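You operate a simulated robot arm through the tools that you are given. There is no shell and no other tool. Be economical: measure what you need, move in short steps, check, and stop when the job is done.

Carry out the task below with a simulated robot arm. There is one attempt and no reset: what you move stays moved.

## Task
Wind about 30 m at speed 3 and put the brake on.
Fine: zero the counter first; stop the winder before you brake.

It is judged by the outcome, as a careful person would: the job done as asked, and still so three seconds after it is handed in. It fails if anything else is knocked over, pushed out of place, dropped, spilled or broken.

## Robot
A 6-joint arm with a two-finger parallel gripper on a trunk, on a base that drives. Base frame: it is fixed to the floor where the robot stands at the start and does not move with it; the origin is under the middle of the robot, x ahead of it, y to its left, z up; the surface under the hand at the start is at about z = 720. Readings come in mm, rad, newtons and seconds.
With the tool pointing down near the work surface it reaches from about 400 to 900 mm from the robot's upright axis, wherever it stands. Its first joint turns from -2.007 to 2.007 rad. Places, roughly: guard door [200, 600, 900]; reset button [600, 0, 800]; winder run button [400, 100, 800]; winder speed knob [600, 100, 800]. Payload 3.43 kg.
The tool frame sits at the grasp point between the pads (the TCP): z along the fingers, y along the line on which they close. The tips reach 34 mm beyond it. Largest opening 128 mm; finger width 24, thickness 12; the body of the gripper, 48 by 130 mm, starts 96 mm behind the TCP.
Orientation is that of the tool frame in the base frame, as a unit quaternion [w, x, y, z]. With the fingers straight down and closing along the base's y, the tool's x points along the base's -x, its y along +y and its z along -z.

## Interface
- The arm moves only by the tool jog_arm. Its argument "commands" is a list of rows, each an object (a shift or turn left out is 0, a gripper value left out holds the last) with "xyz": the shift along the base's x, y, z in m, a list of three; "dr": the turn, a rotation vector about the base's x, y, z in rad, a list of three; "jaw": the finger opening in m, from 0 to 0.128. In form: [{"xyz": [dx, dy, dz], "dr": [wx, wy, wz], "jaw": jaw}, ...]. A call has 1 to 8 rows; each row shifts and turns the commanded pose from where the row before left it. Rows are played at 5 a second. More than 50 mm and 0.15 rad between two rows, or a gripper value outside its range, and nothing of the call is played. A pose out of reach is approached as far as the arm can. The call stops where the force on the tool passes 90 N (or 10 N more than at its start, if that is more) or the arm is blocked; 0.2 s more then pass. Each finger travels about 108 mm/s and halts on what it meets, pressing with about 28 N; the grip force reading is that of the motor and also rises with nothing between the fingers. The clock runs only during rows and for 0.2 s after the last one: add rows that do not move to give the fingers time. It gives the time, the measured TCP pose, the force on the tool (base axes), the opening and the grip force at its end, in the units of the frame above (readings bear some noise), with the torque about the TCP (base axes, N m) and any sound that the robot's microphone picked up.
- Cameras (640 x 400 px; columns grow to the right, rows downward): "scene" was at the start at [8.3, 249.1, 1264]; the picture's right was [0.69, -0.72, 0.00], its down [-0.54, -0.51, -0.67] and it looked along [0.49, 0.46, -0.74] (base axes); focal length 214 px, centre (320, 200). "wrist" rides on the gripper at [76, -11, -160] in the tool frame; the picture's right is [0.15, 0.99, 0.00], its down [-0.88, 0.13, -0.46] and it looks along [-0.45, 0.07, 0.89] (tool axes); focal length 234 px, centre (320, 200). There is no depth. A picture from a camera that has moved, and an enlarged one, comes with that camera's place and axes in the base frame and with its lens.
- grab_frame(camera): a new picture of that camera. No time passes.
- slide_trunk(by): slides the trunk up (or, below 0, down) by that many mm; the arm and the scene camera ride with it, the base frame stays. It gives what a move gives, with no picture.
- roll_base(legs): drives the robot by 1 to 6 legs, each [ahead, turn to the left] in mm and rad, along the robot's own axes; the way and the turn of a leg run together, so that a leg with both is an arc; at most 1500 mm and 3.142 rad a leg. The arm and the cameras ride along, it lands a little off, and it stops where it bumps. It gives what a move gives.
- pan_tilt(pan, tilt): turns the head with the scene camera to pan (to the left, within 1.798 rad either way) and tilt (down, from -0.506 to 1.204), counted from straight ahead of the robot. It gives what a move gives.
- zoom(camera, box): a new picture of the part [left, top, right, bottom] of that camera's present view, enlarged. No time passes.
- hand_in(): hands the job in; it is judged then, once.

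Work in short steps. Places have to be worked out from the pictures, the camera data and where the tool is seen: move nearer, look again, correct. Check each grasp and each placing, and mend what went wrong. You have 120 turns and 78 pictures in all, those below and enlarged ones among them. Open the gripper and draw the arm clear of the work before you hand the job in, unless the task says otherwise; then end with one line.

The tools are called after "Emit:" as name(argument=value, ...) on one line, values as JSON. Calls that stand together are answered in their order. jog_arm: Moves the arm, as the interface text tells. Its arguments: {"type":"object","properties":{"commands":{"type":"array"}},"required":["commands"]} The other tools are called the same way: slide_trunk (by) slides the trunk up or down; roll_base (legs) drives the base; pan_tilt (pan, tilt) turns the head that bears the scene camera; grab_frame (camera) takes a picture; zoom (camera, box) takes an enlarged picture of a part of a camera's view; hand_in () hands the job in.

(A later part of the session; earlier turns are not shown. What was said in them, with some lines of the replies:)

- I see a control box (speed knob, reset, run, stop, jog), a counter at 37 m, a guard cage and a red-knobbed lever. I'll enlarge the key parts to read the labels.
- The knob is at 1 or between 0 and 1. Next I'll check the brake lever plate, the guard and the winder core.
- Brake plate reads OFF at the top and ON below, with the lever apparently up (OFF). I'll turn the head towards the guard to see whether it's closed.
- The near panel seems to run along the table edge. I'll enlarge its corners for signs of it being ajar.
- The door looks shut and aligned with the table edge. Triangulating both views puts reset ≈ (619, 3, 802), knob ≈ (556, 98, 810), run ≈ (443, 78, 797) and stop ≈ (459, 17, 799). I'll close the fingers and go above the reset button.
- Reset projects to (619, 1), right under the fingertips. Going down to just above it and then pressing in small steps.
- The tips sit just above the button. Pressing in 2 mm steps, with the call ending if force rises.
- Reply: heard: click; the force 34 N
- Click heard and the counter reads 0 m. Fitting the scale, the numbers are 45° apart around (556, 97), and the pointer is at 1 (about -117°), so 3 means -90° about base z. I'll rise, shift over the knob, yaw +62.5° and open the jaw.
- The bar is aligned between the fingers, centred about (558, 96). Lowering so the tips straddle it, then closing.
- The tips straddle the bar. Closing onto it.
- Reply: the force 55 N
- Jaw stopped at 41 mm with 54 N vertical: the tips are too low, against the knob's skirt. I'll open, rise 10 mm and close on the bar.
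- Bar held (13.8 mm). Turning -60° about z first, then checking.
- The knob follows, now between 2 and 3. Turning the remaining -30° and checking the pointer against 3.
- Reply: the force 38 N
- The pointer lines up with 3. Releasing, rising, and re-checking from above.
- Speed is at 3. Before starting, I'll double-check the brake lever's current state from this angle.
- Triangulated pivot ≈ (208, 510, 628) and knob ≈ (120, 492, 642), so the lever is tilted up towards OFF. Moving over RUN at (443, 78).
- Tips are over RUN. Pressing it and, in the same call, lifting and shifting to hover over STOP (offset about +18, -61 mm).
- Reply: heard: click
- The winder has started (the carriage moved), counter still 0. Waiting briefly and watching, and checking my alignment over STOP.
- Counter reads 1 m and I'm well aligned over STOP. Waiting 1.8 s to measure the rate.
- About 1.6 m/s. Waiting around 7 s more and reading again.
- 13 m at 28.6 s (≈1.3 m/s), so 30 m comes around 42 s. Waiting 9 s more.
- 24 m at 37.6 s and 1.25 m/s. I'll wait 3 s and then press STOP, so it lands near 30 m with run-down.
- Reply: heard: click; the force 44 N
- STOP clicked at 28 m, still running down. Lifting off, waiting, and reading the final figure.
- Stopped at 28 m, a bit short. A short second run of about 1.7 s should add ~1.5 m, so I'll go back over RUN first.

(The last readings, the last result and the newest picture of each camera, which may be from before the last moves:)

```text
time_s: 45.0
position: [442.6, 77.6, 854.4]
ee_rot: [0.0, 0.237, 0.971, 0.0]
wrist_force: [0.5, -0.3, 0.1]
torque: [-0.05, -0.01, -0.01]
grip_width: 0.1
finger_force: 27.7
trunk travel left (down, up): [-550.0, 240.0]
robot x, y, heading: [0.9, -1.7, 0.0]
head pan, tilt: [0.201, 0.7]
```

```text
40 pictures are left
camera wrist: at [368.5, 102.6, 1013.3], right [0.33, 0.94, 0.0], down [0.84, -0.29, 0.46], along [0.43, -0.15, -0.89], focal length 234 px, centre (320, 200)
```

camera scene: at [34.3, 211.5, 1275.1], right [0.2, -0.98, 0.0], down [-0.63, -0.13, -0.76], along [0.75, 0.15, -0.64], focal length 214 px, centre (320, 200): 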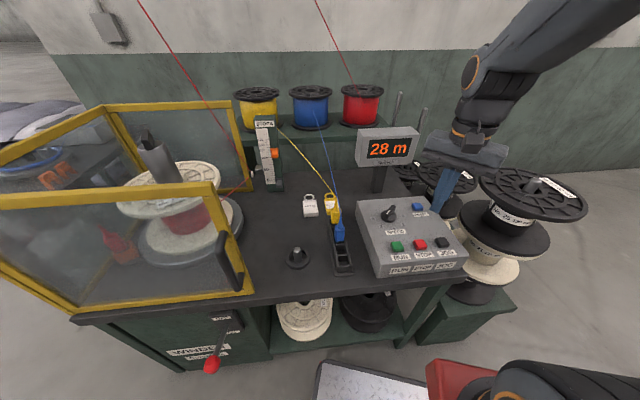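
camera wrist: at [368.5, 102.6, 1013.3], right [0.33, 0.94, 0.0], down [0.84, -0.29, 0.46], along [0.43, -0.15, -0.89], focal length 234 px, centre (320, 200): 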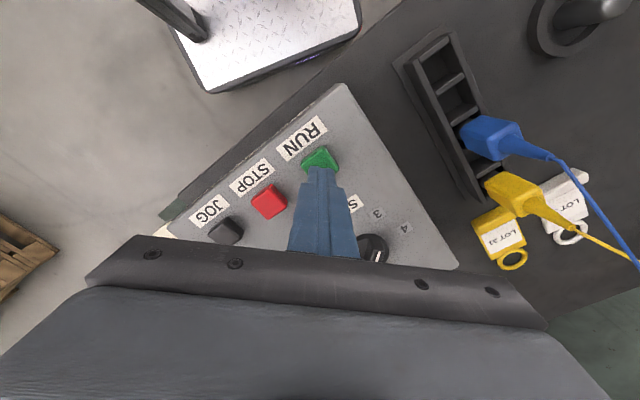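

Over RUN again. Pressing RUN, hopping to STOP and pressing it, in two back-to-back calls.

Emit:
jog_arm(commands=[{"xyz": [-0.002, 0.001, -0.015]}, {"xyz": [0, 0, -0.006]}, {"xyz": [0, 0, -0.004]}, {"xyz": [0, 0, -0.002]}, {"xyz": [0, 0, 0.022]}, {"xyz": [0.009, -0.031, 0]}, {"xyz": [0.009, -0.031, 0]}])

Emit:
jog_arm(commands=[{}, {}, {"xyz": [0, 0, -0.01]}, {"xyz": [0, 0, -0.007]}, {"xyz": [0, 0, -0.005]}])

Emit:
grab_frame(camera="scene")

```text
time_s: 46.6
position: [456.3, 15.4, 853.5]
ee_rot: [0.0, 0.237, 0.971, 0.0]
wrist_force: [-0.2, -0.1, 0.3]
torque: [-0.04, -0.03, -0.02]
grip_width: 0.0
finger_force: 27.8
trunk travel left (down, up): [-550.0, 240.0]
robot x, y, heading: [5.6, -0.7, 0.003]
head pan, tilt: [0.201, 0.7]
heard: click
```

```text
time_s: 47.8
position: [457.1, 15.7, 831.8]
ee_rot: [0.002, 0.237, 0.971, 0.001]
wrist_force: [-1.9, -2.9, 25.4]
torque: [-0.05, 0.1, 0.08]
grip_width: 0.0
finger_force: 27.6
trunk travel left (down, up): [-550.0, 240.0]
robot x, y, heading: [-0.8, 0.4, 0.0]
head pan, tilt: [0.201, 0.7]
heard: click
```

```text
39 pictures are left
camera scene: at [33.6, 211.4, 1275.4], right [0.2, -0.98, 0.0], down [-0.63, -0.13, -0.77], along [0.75, 0.15, -0.64], focal length 214 px, centre (320, 200)
```

scene: 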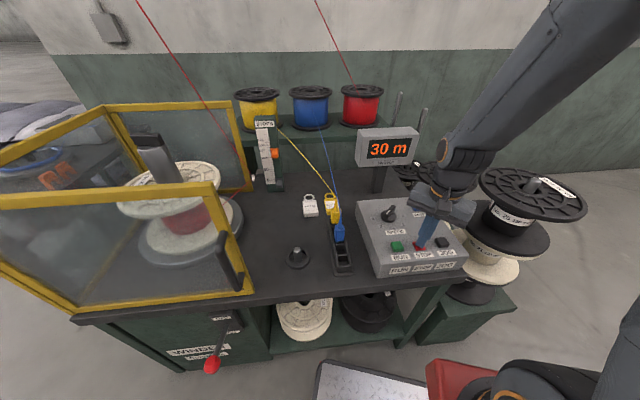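

STOP clicked with 30 m showing. Lifting clear and checking that it holds.

Emit:
jog_arm(commands=[{"xyz": [0, 0, 0.04]}, {"xyz": [0, 0, 0.05]}, {"xyz": [0, 0, 0.05]}, {"xyz": [0, 0, 0.05]}, {"xyz": [0, 0, 0.05]}, {}, {}])

Emit:
pan_tilt(pan=0.7, tilt=0.9)

Emit:
grab_frame(camera="scene")

```text
time_s: 49.4
position: [456.9, 16.8, 1067.9]
ee_rot: [0.0, 0.237, 0.971, 0.0]
wrist_force: [-0.8, 0.5, -0.7]
torque: [0.01, 0.01, 0.03]
grip_width: 0.2
finger_force: 28.2
trunk travel left (down, up): [-550.0, 240.0]
robot x, y, heading: [1.1, 3.0, -0.001]
head pan, tilt: [0.201, 0.7]
```

```text
time_s: 50.4
position: [456.1, 16.4, 1067.1]
ee_rot: [0.0, 0.238, 0.971, 0.0]
wrist_force: [0.5, -0.5, -0.4]
torque: [-0.01, 0.02, -0.03]
grip_width: 0.0
finger_force: 27.6
trunk travel left (down, up): [-550.0, 240.0]
robot x, y, heading: [-0.8, 2.2, 0.001]
head pan, tilt: [0.7, 0.901]
```

```text
38 pictures are left
camera scene: at [8.8, 243.2, 1259.0], right [0.64, -0.77, 0.0], down [-0.6, -0.5, -0.62], along [0.48, 0.4, -0.78], focal length 214 px, centre (320, 200)
```

scene: 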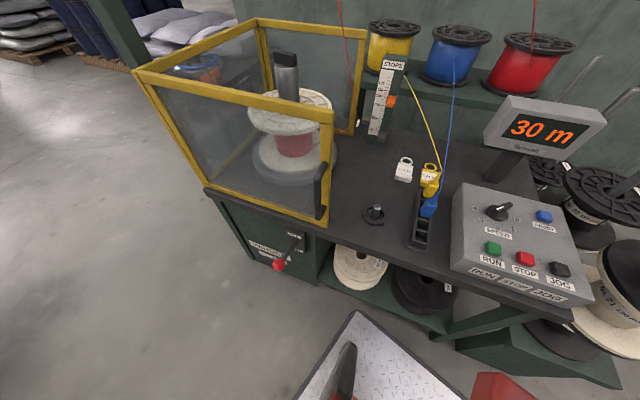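

30 m holds and the winder is at rest. Now the brake: I'll swing the closed gripper round in front of the guard to above the red knob, yawing the palm parallel to the door.

Emit:
jog_arm(commands=[{"xyz": [-0.021, 0.041, 0], "dr": [0, 0, 0.075]}, {"xyz": [-0.021, 0.041, 0], "dr": [0, 0, 0.075]}, {"xyz": [-0.021, 0.041, 0], "dr": [0, 0, 0.075]}, {"xyz": [-0.021, 0.041, 0], "dr": [0, 0, 0.075]}, {"xyz": [-0.022, 0.04, 0], "dr": [0, 0, 0.075]}, {"xyz": [-0.035, 0.03, 0], "dr": [0, 0, 0.075]}, {"xyz": [-0.035, 0.03, 0], "dr": [0, 0, 0.075]}, {"xyz": [-0.035, 0.03, 0], "dr": [0, 0, 0.075]}])

Emit:
jog_arm(commands=[{"xyz": [-0.035, 0.03, 0], "dr": [0, 0, 0.075]}, {"xyz": [-0.035, 0.03, 0], "dr": [0, 0, 0.075]}, {"xyz": [-0.035, 0.03, 0], "dr": [0, 0, 0.075]}, {}])

Emit:
grab_frame(camera="wrist")

Emit:
grab_frame(camera="scene")

```text
time_s: 52.2
position: [243.7, 309.8, 1069.5]
ee_rot: [0.0, -0.059, 0.998, -0.001]
wrist_force: [0.5, 0.5, 0.3]
torque: [-0.01, 0.0, -0.03]
grip_width: 0.1
finger_force: 27.6
trunk travel left (down, up): [-550.0, 240.0]
robot x, y, heading: [2.3, 5.1, 0.001]
head pan, tilt: [0.7, 0.901]
```

```text
time_s: 53.2
position: [136.7, 397.7, 1070.3]
ee_rot: [-0.001, -0.172, 0.985, 0.0]
wrist_force: [1.1, 0.6, 0.8]
torque: [0.01, -0.02, 0.01]
grip_width: 0.0
finger_force: 27.3
trunk travel left (down, up): [-550.0, 240.0]
robot x, y, heading: [-0.3, 1.4, 0.003]
head pan, tilt: [0.7, 0.901]
```

```text
37 pictures are left
camera wrist: at [67.6, 362.3, 1229.1], right [-0.47, 0.88, 0.0], down [0.78, 0.42, 0.46], along [0.4, 0.22, -0.89], focal length 234 px, centre (320, 200)
```

wrist: 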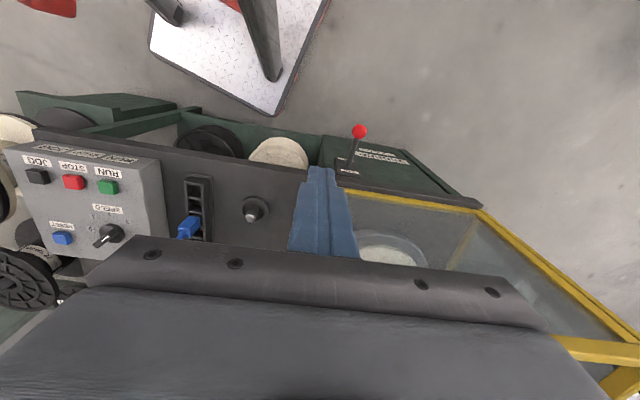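

```text
36 pictures are left
camera scene: at [8.8, 243.2, 1258.9], right [0.64, -0.76, 0.0], down [-0.6, -0.5, -0.62], along [0.48, 0.4, -0.78], focal length 214 px, centre (320, 200)
```

scene: 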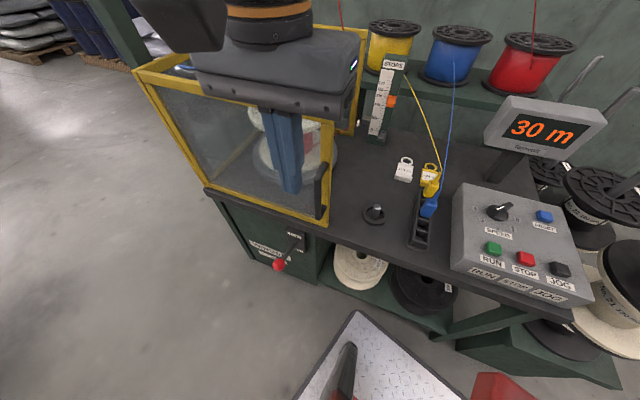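

The wrist camera sees the lever; refined knob ≈ (122, 509, 615). Moving nearer in front of the guard and lowering a bit for a better fix.

Emit:
jog_arm(commands=[{"xyz": [-0.02, 0.035, 0]}, {"xyz": [-0.01, 0.035, -0.03]}, {"xyz": [0, 0, -0.05]}, {"xyz": [0, 0, -0.05]}, {"xyz": [0, 0, -0.05]}, {}])

Emit:
grab_frame(camera="wrist")

Emit:
grab_frame(camera="scene")

```text
time_s: 54.6
position: [111.5, 469.8, 887.3]
ee_rot: [0.0, -0.172, 0.985, -0.001]
wrist_force: [-0.5, -0.8, 0.4]
torque: [-0.03, 0.01, 0.01]
grip_width: 0.0
finger_force: 27.8
trunk travel left (down, up): [-550.0, 240.0]
robot x, y, heading: [-2.5, -0.0, 0.001]
head pan, tilt: [0.7, 0.901]
```

```text
35 pictures are left
camera wrist: at [42.2, 434.4, 1046.9], right [-0.47, 0.88, 0.0], down [0.78, 0.42, 0.46], along [0.4, 0.22, -0.89], focal length 234 px, centre (320, 200)
```

wrist: 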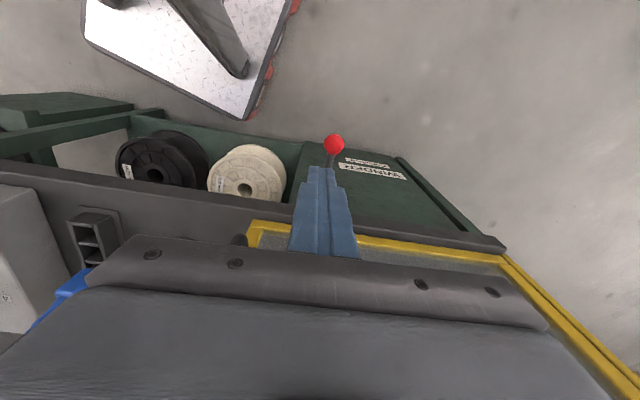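

```text
34 pictures are left
camera scene: at [8.7, 243.2, 1259.0], right [0.64, -0.76, 0.0], down [-0.6, -0.5, -0.62], along [0.48, 0.4, -0.78], focal length 214 px, centre (320, 200)
```

scene: 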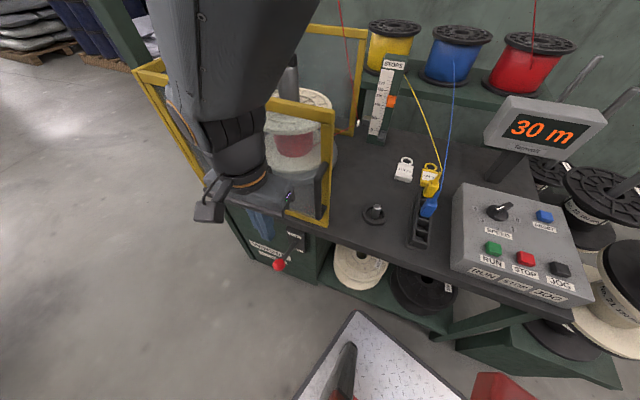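

Two wrist rays plus the scene ray put the knob at about (121, 505, 632), roughly 110 mm out from the table edge. Descending above it to leave the tips ~25 mm clear.

Emit:
jog_arm(commands=[{"xyz": [0.005, 0.016, -0.04]}, {"xyz": [0.006, 0.017, -0.04]}, {"xyz": [0, 0, -0.04]}, {"xyz": [0, 0, -0.04]}, {}])

Emit:
grab_frame(camera="wrist")

Emit:
zoom(camera="scene", box=[180, 160, 380, 300])

```text
time_s: 55.8
position: [120.6, 503.4, 727.8]
ee_rot: [0.0, -0.172, 0.985, 0.001]
wrist_force: [0.0, -0.2, 0.0]
torque: [0.03, -0.03, 0.0]
grip_width: 0.0
finger_force: 28.2
trunk travel left (down, up): [-550.0, 240.0]
robot x, y, heading: [-1.8, 2.9, -0.001]
head pan, tilt: [0.7, 0.901]
```

```text
33 pictures are left
camera wrist: at [52.8, 467.7, 886.7], right [-0.47, 0.88, 0.0], down [0.78, 0.42, 0.46], along [0.4, 0.22, -0.89], focal length 234 px, centre (320, 200)
```

wrist: 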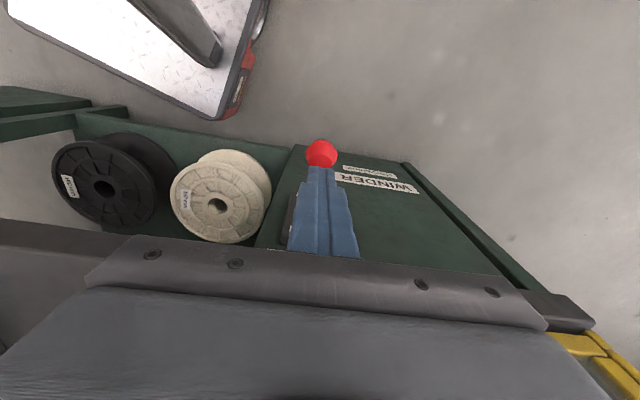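

```text
2.86 times, centred on (280, 230) of scene
camera zoom: at [-16.3, 256.7, 1252.3], right [0.88, -0.47, 0.0], down [-0.39, -0.74, -0.55], along [0.26, 0.48, -0.84], focal length 613 px, centre (434, 114)
```

zoom: 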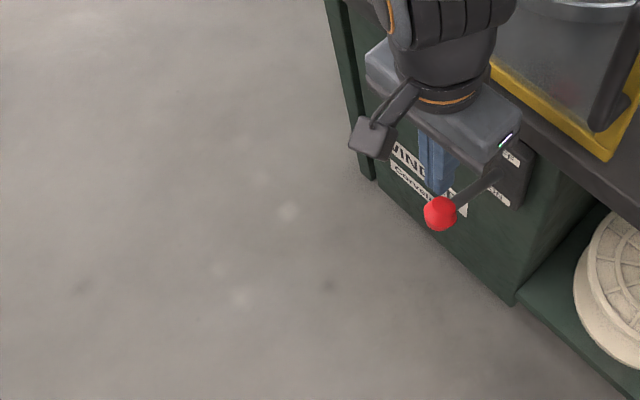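

The knob is at about (117, 505) directly under the tips. Lowering to contact and pushing the lever down in steps.

Emit:
jog_arm(commands=[{"xyz": [-0.001, 0.001, -0.03]}, {"xyz": [0, 0, -0.015]}, {"xyz": [0, 0, -0.01]}, {"xyz": [0, 0, -0.01]}, {"xyz": [0, 0, -0.01]}])

Emit:
grab_frame(camera="wrist")

Emit:
zoom(camera="scene", box=[180, 160, 380, 300])

```text
time_s: 57.0
position: [122.6, 501.1, 654.8]
ee_rot: [0.0, -0.172, 0.985, -0.001]
wrist_force: [-0.6, 0.0, -0.1]
torque: [0.0, 0.06, 0.04]
grip_width: 0.0
finger_force: 28.4
trunk travel left (down, up): [-550.0, 240.0]
robot x, y, heading: [-2.9, 1.4, 0.002]
head pan, tilt: [0.7, 0.901]
```

```text
31 pictures are left
camera wrist: at [53.5, 466.6, 813.4], right [-0.47, 0.88, 0.0], down [0.78, 0.42, 0.46], along [0.4, 0.21, -0.89], focal length 234 px, centre (320, 200)
```

wrist: 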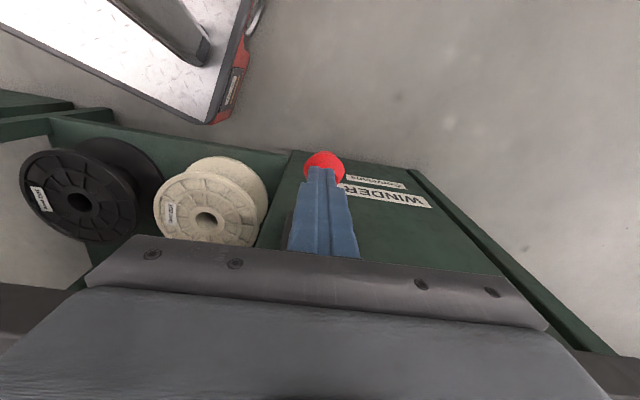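

```text
2.86 times, centred on (280, 230) of scene
camera zoom: at [8.9, 243.3, 1258.9], right [0.64, -0.76, 0.0], down [-0.6, -0.51, -0.62], along [0.47, 0.4, -0.78], focal length 613 px, centre (434, 114)
```

zoom: 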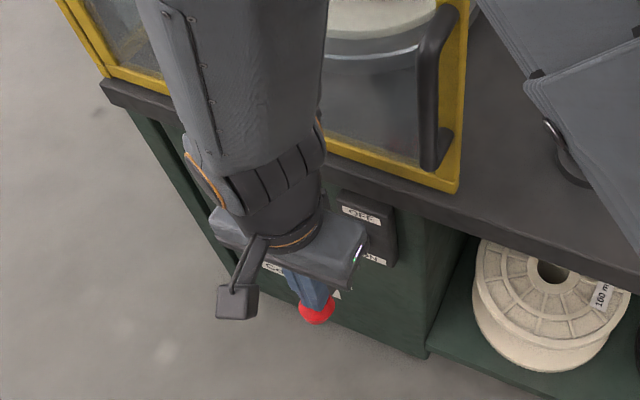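

No contact yet with the tips at z ≈ 620, so the knob is lower than estimated. Continuing down in small steps, shifted 5 mm outward.

Emit:
jog_arm(commands=[{"xyz": [-0.005, 0.002, -0.006]}, {"xyz": [0, 0, -0.008]}, {"xyz": [0, 0, -0.008]}])

Emit:
zoom(camera="wrist", box=[240, 100, 440, 240])

```text
time_s: 57.8
position: [116.3, 504.7, 633.6]
ee_rot: [0.0, -0.172, 0.985, 0.0]
wrist_force: [-0.3, 0.5, 1.4]
torque: [0.02, 0.02, -0.03]
grip_width: 0.1
finger_force: 28.1
trunk travel left (down, up): [-550.0, 240.0]
robot x, y, heading: [2.1, 1.6, -0.005]
head pan, tilt: [0.7, 0.901]
```

```text
2.86 times, centred on (340, 170) of wrist
camera zoom: at [48.1, 469.9, 792.4], right [-0.47, 0.88, 0.0], down [0.78, 0.42, 0.46], along [0.4, 0.22, -0.89], focal length 669 px, centre (263, 286)
```

zoom: 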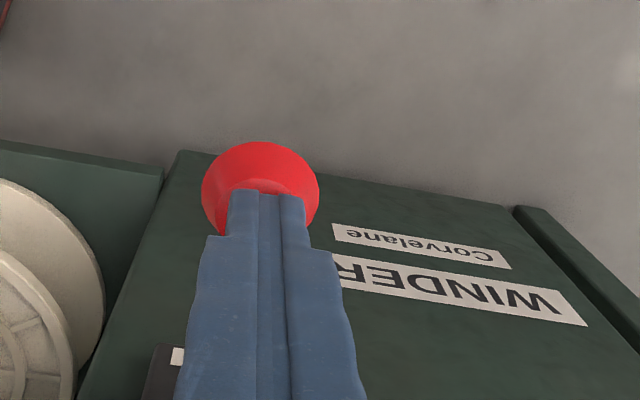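

The tips are on or very near the knob with negligible force. Checking the lever from the scene camera.

Emit:
zoom(camera="scene", box=[220, 200, 340, 300])

```text
4.00 times, centred on (280, 250) of scene
camera zoom: at [8.8, 243.3, 1258.9], right [0.64, -0.76, 0.0], down [-0.6, -0.5, -0.62], along [0.48, 0.4, -0.78], focal length 858 px, centre (480, 0)
```

zoom: 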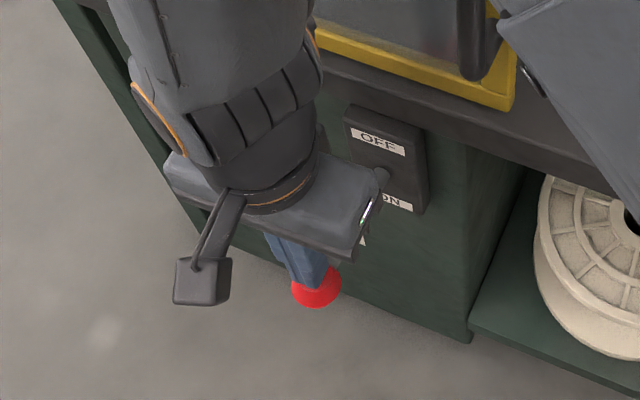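

The knob has already moved down a little (row 265 → 272), so the lever moves easily. Continuing to push until it stops or clicks.

Emit:
jog_arm(commands=[{"xyz": [0.001, 0, -0.008]}, {"xyz": [0.001, 0, -0.008]}, {"xyz": [0.001, 0, -0.008]}, {"xyz": [0.001, 0.001, -0.008]}])

Emit:
zoom(camera="wrist", box=[240, 100, 440, 240])

Emit:
zoom(camera="scene", box=[220, 200, 340, 300])

```text
time_s: 58.8
position: [119.7, 504.9, 600.6]
ee_rot: [0.0, -0.172, 0.985, 0.0]
wrist_force: [0.6, 0.8, 0.0]
torque: [0.01, -0.04, 0.02]
grip_width: 0.1
finger_force: 28.0
trunk travel left (down, up): [-550.0, 240.0]
robot x, y, heading: [-0.1, -1.8, 0.002]
head pan, tilt: [0.7, 0.901]
```

```text
2.86 times, centred on (340, 170) of wrist
camera zoom: at [51.5, 470.5, 759.6], right [-0.47, 0.88, 0.0], down [0.78, 0.42, 0.46], along [0.4, 0.22, -0.89], focal length 669 px, centre (263, 286)
```

zoom: 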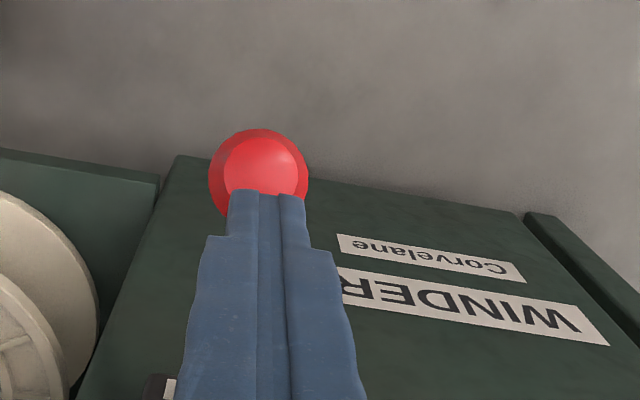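

```text
4.00 times, centred on (280, 250) of scene
camera zoom: at [8.8, 243.3, 1258.9], right [0.64, -0.77, 0.0], down [-0.6, -0.5, -0.62], along [0.48, 0.4, -0.78], focal length 858 px, centre (480, 0)
```

zoom: 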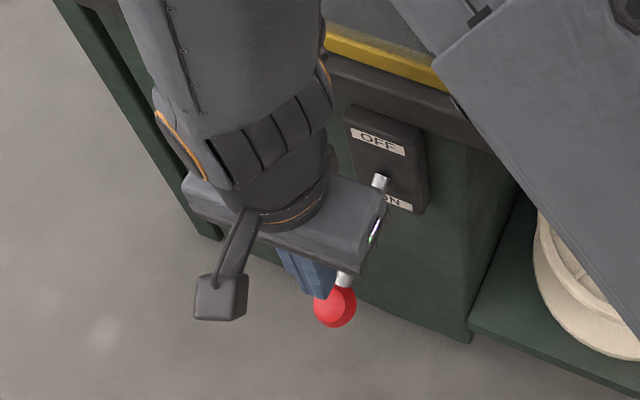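

Force is near zero while the knob appears ahead of (below) the tips, so it may have snapped over to ON. I'll back off and look.

Emit:
jog_arm(commands=[{"xyz": [0, 0, 0.05]}, {"xyz": [0, 0, 0.05]}, {"xyz": [0, 0, 0.05]}, {"xyz": [0, 0, 0.05]}, {"xyz": [0, -0.005, 0.05]}, {"xyz": [-0.01, -0.03, 0.05]}, {"xyz": [0.01, -0.04, 0.03]}, {"xyz": [0.01, -0.04, 0]}])

Emit:
zoom(camera="scene", box=[220, 200, 340, 300])

Emit:
grab_frame(camera="wrist")

```text
refused: row 5 steps farther than a row can; nothing moved
```

```text
4.00 times, centred on (280, 250) of scene
camera zoom: at [8.8, 243.3, 1258.9], right [0.64, -0.77, 0.0], down [-0.6, -0.5, -0.62], along [0.48, 0.4, -0.78], focal length 858 px, centre (480, 0)
```

zoom: 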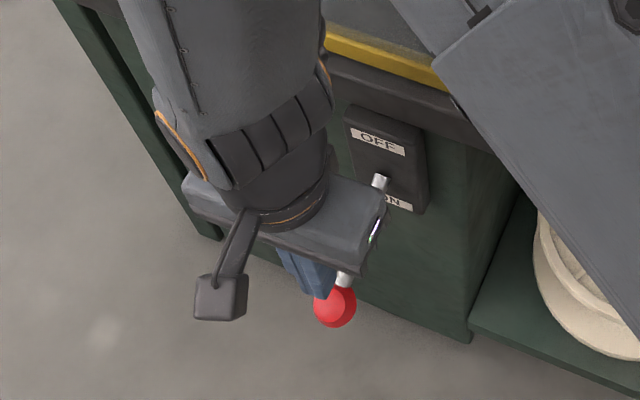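

```text
24 pictures are left
camera wrist: at [51.5, 470.5, 759.6], right [-0.47, 0.88, 0.0], down [0.78, 0.42, 0.46], along [0.4, 0.22, -0.89], focal length 234 px, centre (320, 200)
```

wrist: 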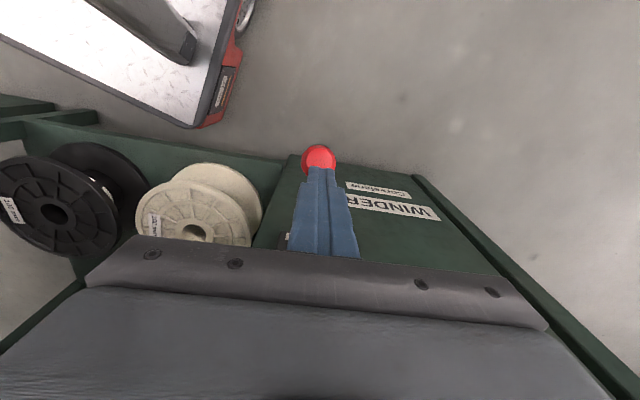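

That call was refused for an over-long row; nothing moved. Backing off with shorter rows.

Emit:
jog_arm(commands=[{"xyz": [0, 0, 0.045]}, {"xyz": [0, 0, 0.045]}, {"xyz": [0, 0, 0.045]}, {"xyz": [0, 0, 0.045]}, {"xyz": [-0.005, -0.01, 0.045]}, {"xyz": [-0.005, -0.02, 0.04]}, {"xyz": [0.01, -0.04, 0.02]}, {"xyz": [0.01, -0.04, 0]}])

Emit:
zoom(camera="scene", box=[220, 200, 340, 300])

Emit:
zoom(camera="wrist", box=[240, 80, 460, 220])

```text
time_s: 60.6
position: [131.8, 394.9, 888.7]
ee_rot: [0.0, -0.172, 0.985, -0.001]
wrist_force: [0.2, 0.1, -0.4]
torque: [-0.04, 0.0, 0.03]
grip_width: 0.0
finger_force: 28.4
trunk travel left (down, up): [-550.0, 240.0]
robot x, y, heading: [-1.8, 2.0, 0.0]
head pan, tilt: [0.7, 0.901]
```

```text
4.00 times, centred on (280, 250) of scene
camera zoom: at [11.2, 241.9, 1259.8], right [0.61, -0.79, 0.0], down [-0.61, -0.48, -0.63], along [0.5, 0.39, -0.78], focal length 858 px, centre (480, 0)
```

zoom: 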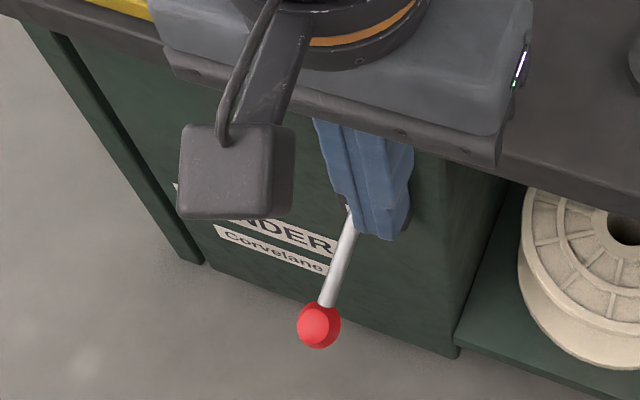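

```text
2.86 times, centred on (350, 150) of wrist
camera zoom: at [63.1, 360.6, 1048.0], right [-0.47, 0.88, 0.0], down [0.78, 0.42, 0.46], along [0.4, 0.22, -0.89], focal length 669 px, centre (234, 343)
```

zoom: 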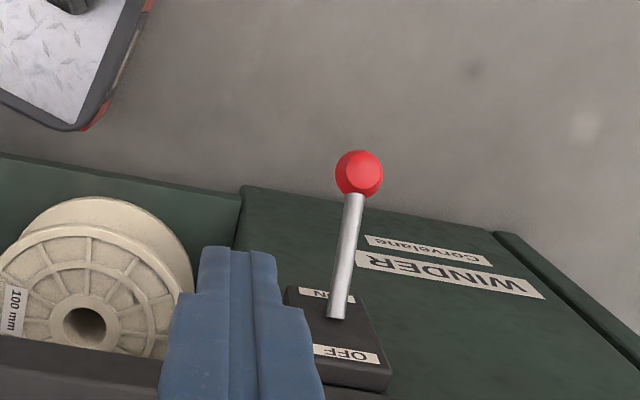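

The lever now points well downward; triangulated knob ≈ (128, 515, 490), below where I left the tips. To be sure it's at its end stop, I'll go back over it and press gently further.

Emit:
jog_arm(commands=[{"xyz": [-0.01, 0.04, 0]}, {"xyz": [-0.01, 0.04, -0.02]}, {"xyz": [0.004, 0.025, -0.04]}, {"xyz": [0.004, 0.008, -0.045]}, {"xyz": [0, 0, -0.045]}, {"xyz": [0, 0, -0.045]}, {"xyz": [0, 0, -0.045]}, {"xyz": [0, 0, -0.045]}])

Emit:
jog_arm(commands=[{"xyz": [0.003, 0.001, -0.01]}, {"xyz": [0.003, 0.001, -0.01]}, {"xyz": [0, 0, -0.008]}, {"xyz": [0, 0, -0.008]}])

Emit:
zoom(camera="wrist", box=[240, 100, 440, 240])

```text
time_s: 62.4
position: [117.8, 508.8, 599.8]
ee_rot: [0.0, -0.172, 0.985, 0.0]
wrist_force: [-0.5, 0.6, 0.6]
torque: [0.01, -0.01, -0.01]
grip_width: 0.0
finger_force: 28.0
trunk travel left (down, up): [-550.0, 240.0]
robot x, y, heading: [-0.8, 2.8, -0.004]
head pan, tilt: [0.7, 0.901]
```

```text
time_s: 63.4
position: [123.5, 511.4, 563.6]
ee_rot: [0.0, -0.171, 0.985, 0.001]
wrist_force: [-0.5, 0.5, -0.4]
torque: [0.0, -0.01, 0.01]
grip_width: 0.0
finger_force: 28.0
trunk travel left (down, up): [-550.0, 240.0]
robot x, y, heading: [0.4, -0.4, 0.002]
head pan, tilt: [0.7, 0.901]
```

```text
2.86 times, centred on (340, 170) of wrist
camera zoom: at [55.8, 475.6, 723.5], right [-0.47, 0.88, 0.0], down [0.78, 0.42, 0.46], along [0.4, 0.22, -0.89], focal length 669 px, centre (263, 286)
```

zoom: 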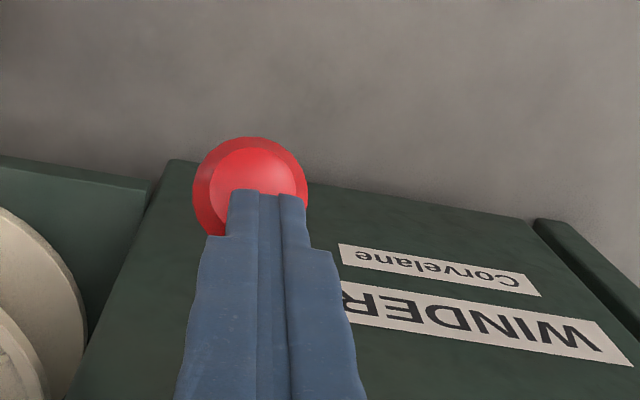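

Still free at tip z ≈ 529, consistent with the lever having gone over by itself. Pressing on in small steps.

Emit:
jog_arm(commands=[{"xyz": [0, 0, -0.004]}, {"xyz": [0, 0, -0.004]}, {"xyz": [0, 0, -0.003]}, {"xyz": [0, 0, -0.003]}])

```text
time_s: 64.3
position: [125.4, 512.0, 557.0]
ee_rot: [0.001, -0.172, 0.985, 0.001]
wrist_force: [-4.1, -18.7, 56.8]
torque: [-0.62, -0.24, -0.15]
grip_width: 0.0
finger_force: 28.2
trunk travel left (down, up): [-550.0, 240.0]
robot x, y, heading: [0.6, -3.8, -0.003]
head pan, tilt: [0.7, 0.901]
stopped in row 4: the force on the tool passed its limit at 99 N (the readings are from after the stop); the commanded pose is now the measured one
```

It's firmly against its end stop, so the brake is fully ON. Backing straight up and withdrawing.

Emit:
jog_arm(commands=[{"xyz": [0, 0, 0.045]}, {"xyz": [0, 0, 0.045]}, {"xyz": [0, 0, 0.045]}, {"xyz": [0, 0, 0.045]}, {"xyz": [0, 0, 0.045]}, {"xyz": [0, 0, 0.045]}, {"xyz": [-0.005, -0.02, 0.04]}, {"xyz": [-0.005, -0.03, 0.03]}])

Emit:
jog_arm(commands=[{"xyz": [0.01, -0.04, 0.02]}, {"xyz": [0.01, -0.035, 0.03]}, {"xyz": [0.03, -0.035, 0.02]}, {"xyz": [0.035, -0.03, 0.01], "dr": [0, 0, -0.08]}, {"xyz": [0.035, -0.03, 0.01], "dr": [0, 0, -0.08]}, {"xyz": [0.035, -0.03, 0], "dr": [0, 0, -0.08]}, {"xyz": [0.035, -0.03, 0], "dr": [0, 0, -0.08]}, {"xyz": [0.03, -0.04, 0], "dr": [0, 0, -0.08]}])

Emit:
jog_arm(commands=[{"xyz": [0.03, -0.04, 0], "jaw": 0.1}, {"xyz": [0.03, -0.04, 0]}, {"xyz": [0.03, -0.04, 0]}, {"xyz": [0.03, -0.04, 0]}, {}])

Emit:
grab_frame(camera="scene")

Emit:
zoom(camera="scene", box=[220, 200, 340, 300])

```text
time_s: 66.2
position: [117.2, 462.5, 892.8]
ee_rot: [0.0, -0.172, 0.985, -0.001]
wrist_force: [-0.8, 0.3, 0.8]
torque: [0.02, 0.05, 0.0]
grip_width: 0.0
finger_force: 27.6
trunk travel left (down, up): [-550.0, 240.0]
robot x, y, heading: [-2.8, -3.4, -0.001]
head pan, tilt: [0.7, 0.901]
```

```text
refused: row 3 steps farther than a row can; nothing moved
```

```text
time_s: 67.3
position: [235.2, 303.5, 893.9]
ee_rot: [0.0, -0.172, 0.985, 0.001]
wrist_force: [-0.4, 0.0, -0.4]
torque: [-0.04, -0.02, 0.01]
grip_width: 100.0
finger_force: 0.1
trunk travel left (down, up): [-550.0, 240.0]
robot x, y, heading: [4.6, 5.7, -0.005]
head pan, tilt: [0.7, 0.901]
```

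```text
20 pictures are left
camera scene: at [9.0, 243.3, 1258.9], right [0.64, -0.77, 0.0], down [-0.6, -0.5, -0.62], along [0.48, 0.4, -0.78], focal length 214 px, centre (320, 200)
```

scene: 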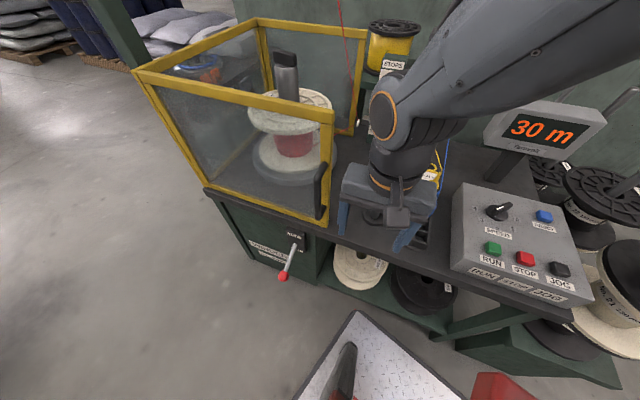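

```text
4.00 times, centred on (280, 250) of scene
camera zoom: at [9.0, 243.3, 1258.9], right [0.64, -0.77, 0.0], down [-0.6, -0.5, -0.62], along [0.48, 0.4, -0.78], focal length 858 px, centre (480, 0)
```

zoom: 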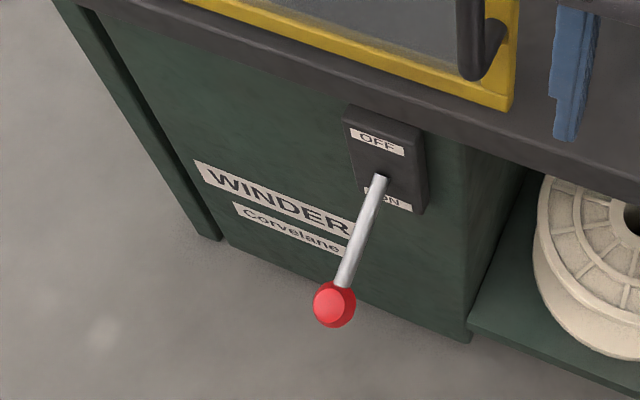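

Brake lever is down at ON, counter at 30 m and everything else in place. Raising the arm clear and taking a last look.

Emit:
jog_arm(commands=[{"xyz": [0, 0, 0.05]}, {"xyz": [0, 0, 0.05]}, {"xyz": [0, 0, 0.05]}, {"xyz": [0.02, -0.04, 0.02]}, {"xyz": [0.02, -0.04, 0]}, {"xyz": [0.02, -0.04, 0]}, {}])

Emit:
grab_frame(camera="scene")

```text
time_s: 69.0
position: [309.5, 189.1, 1058.1]
ee_rot: [0.0, -0.172, 0.985, -0.001]
wrist_force: [-0.9, 0.4, -0.2]
torque: [0.0, -0.01, 0.03]
grip_width: 100.0
finger_force: 0.1
out of reach, approached as far as the arm can: row 5, 6
trunk travel left (down, up): [-550.0, 240.0]
robot x, y, heading: [-1.0, -2.7, -0.005]
head pan, tilt: [0.7, 0.901]
```

```text
18 pictures are left
camera scene: at [9.0, 243.2, 1258.9], right [0.64, -0.77, 0.0], down [-0.6, -0.5, -0.62], along [0.48, 0.4, -0.78], focal length 214 px, centre (320, 200)
```

scene: 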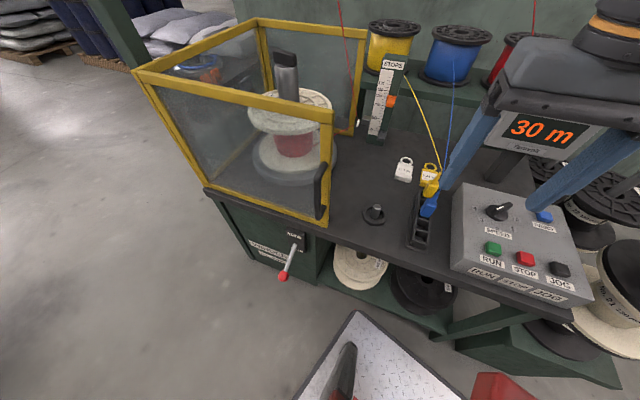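

All is in order: 30 m, speed 3, winder stopped, brake ON, arm clear with the gripper open. Handing in.

Emit:
hand_in()

```text
The job is handed in.
```

I zeroed the counter, wound 30 m at speed 3, stopped the winder, then put the brake on. The first stop came up short at 28 m, so I ran it again briefly to reach 30 m.
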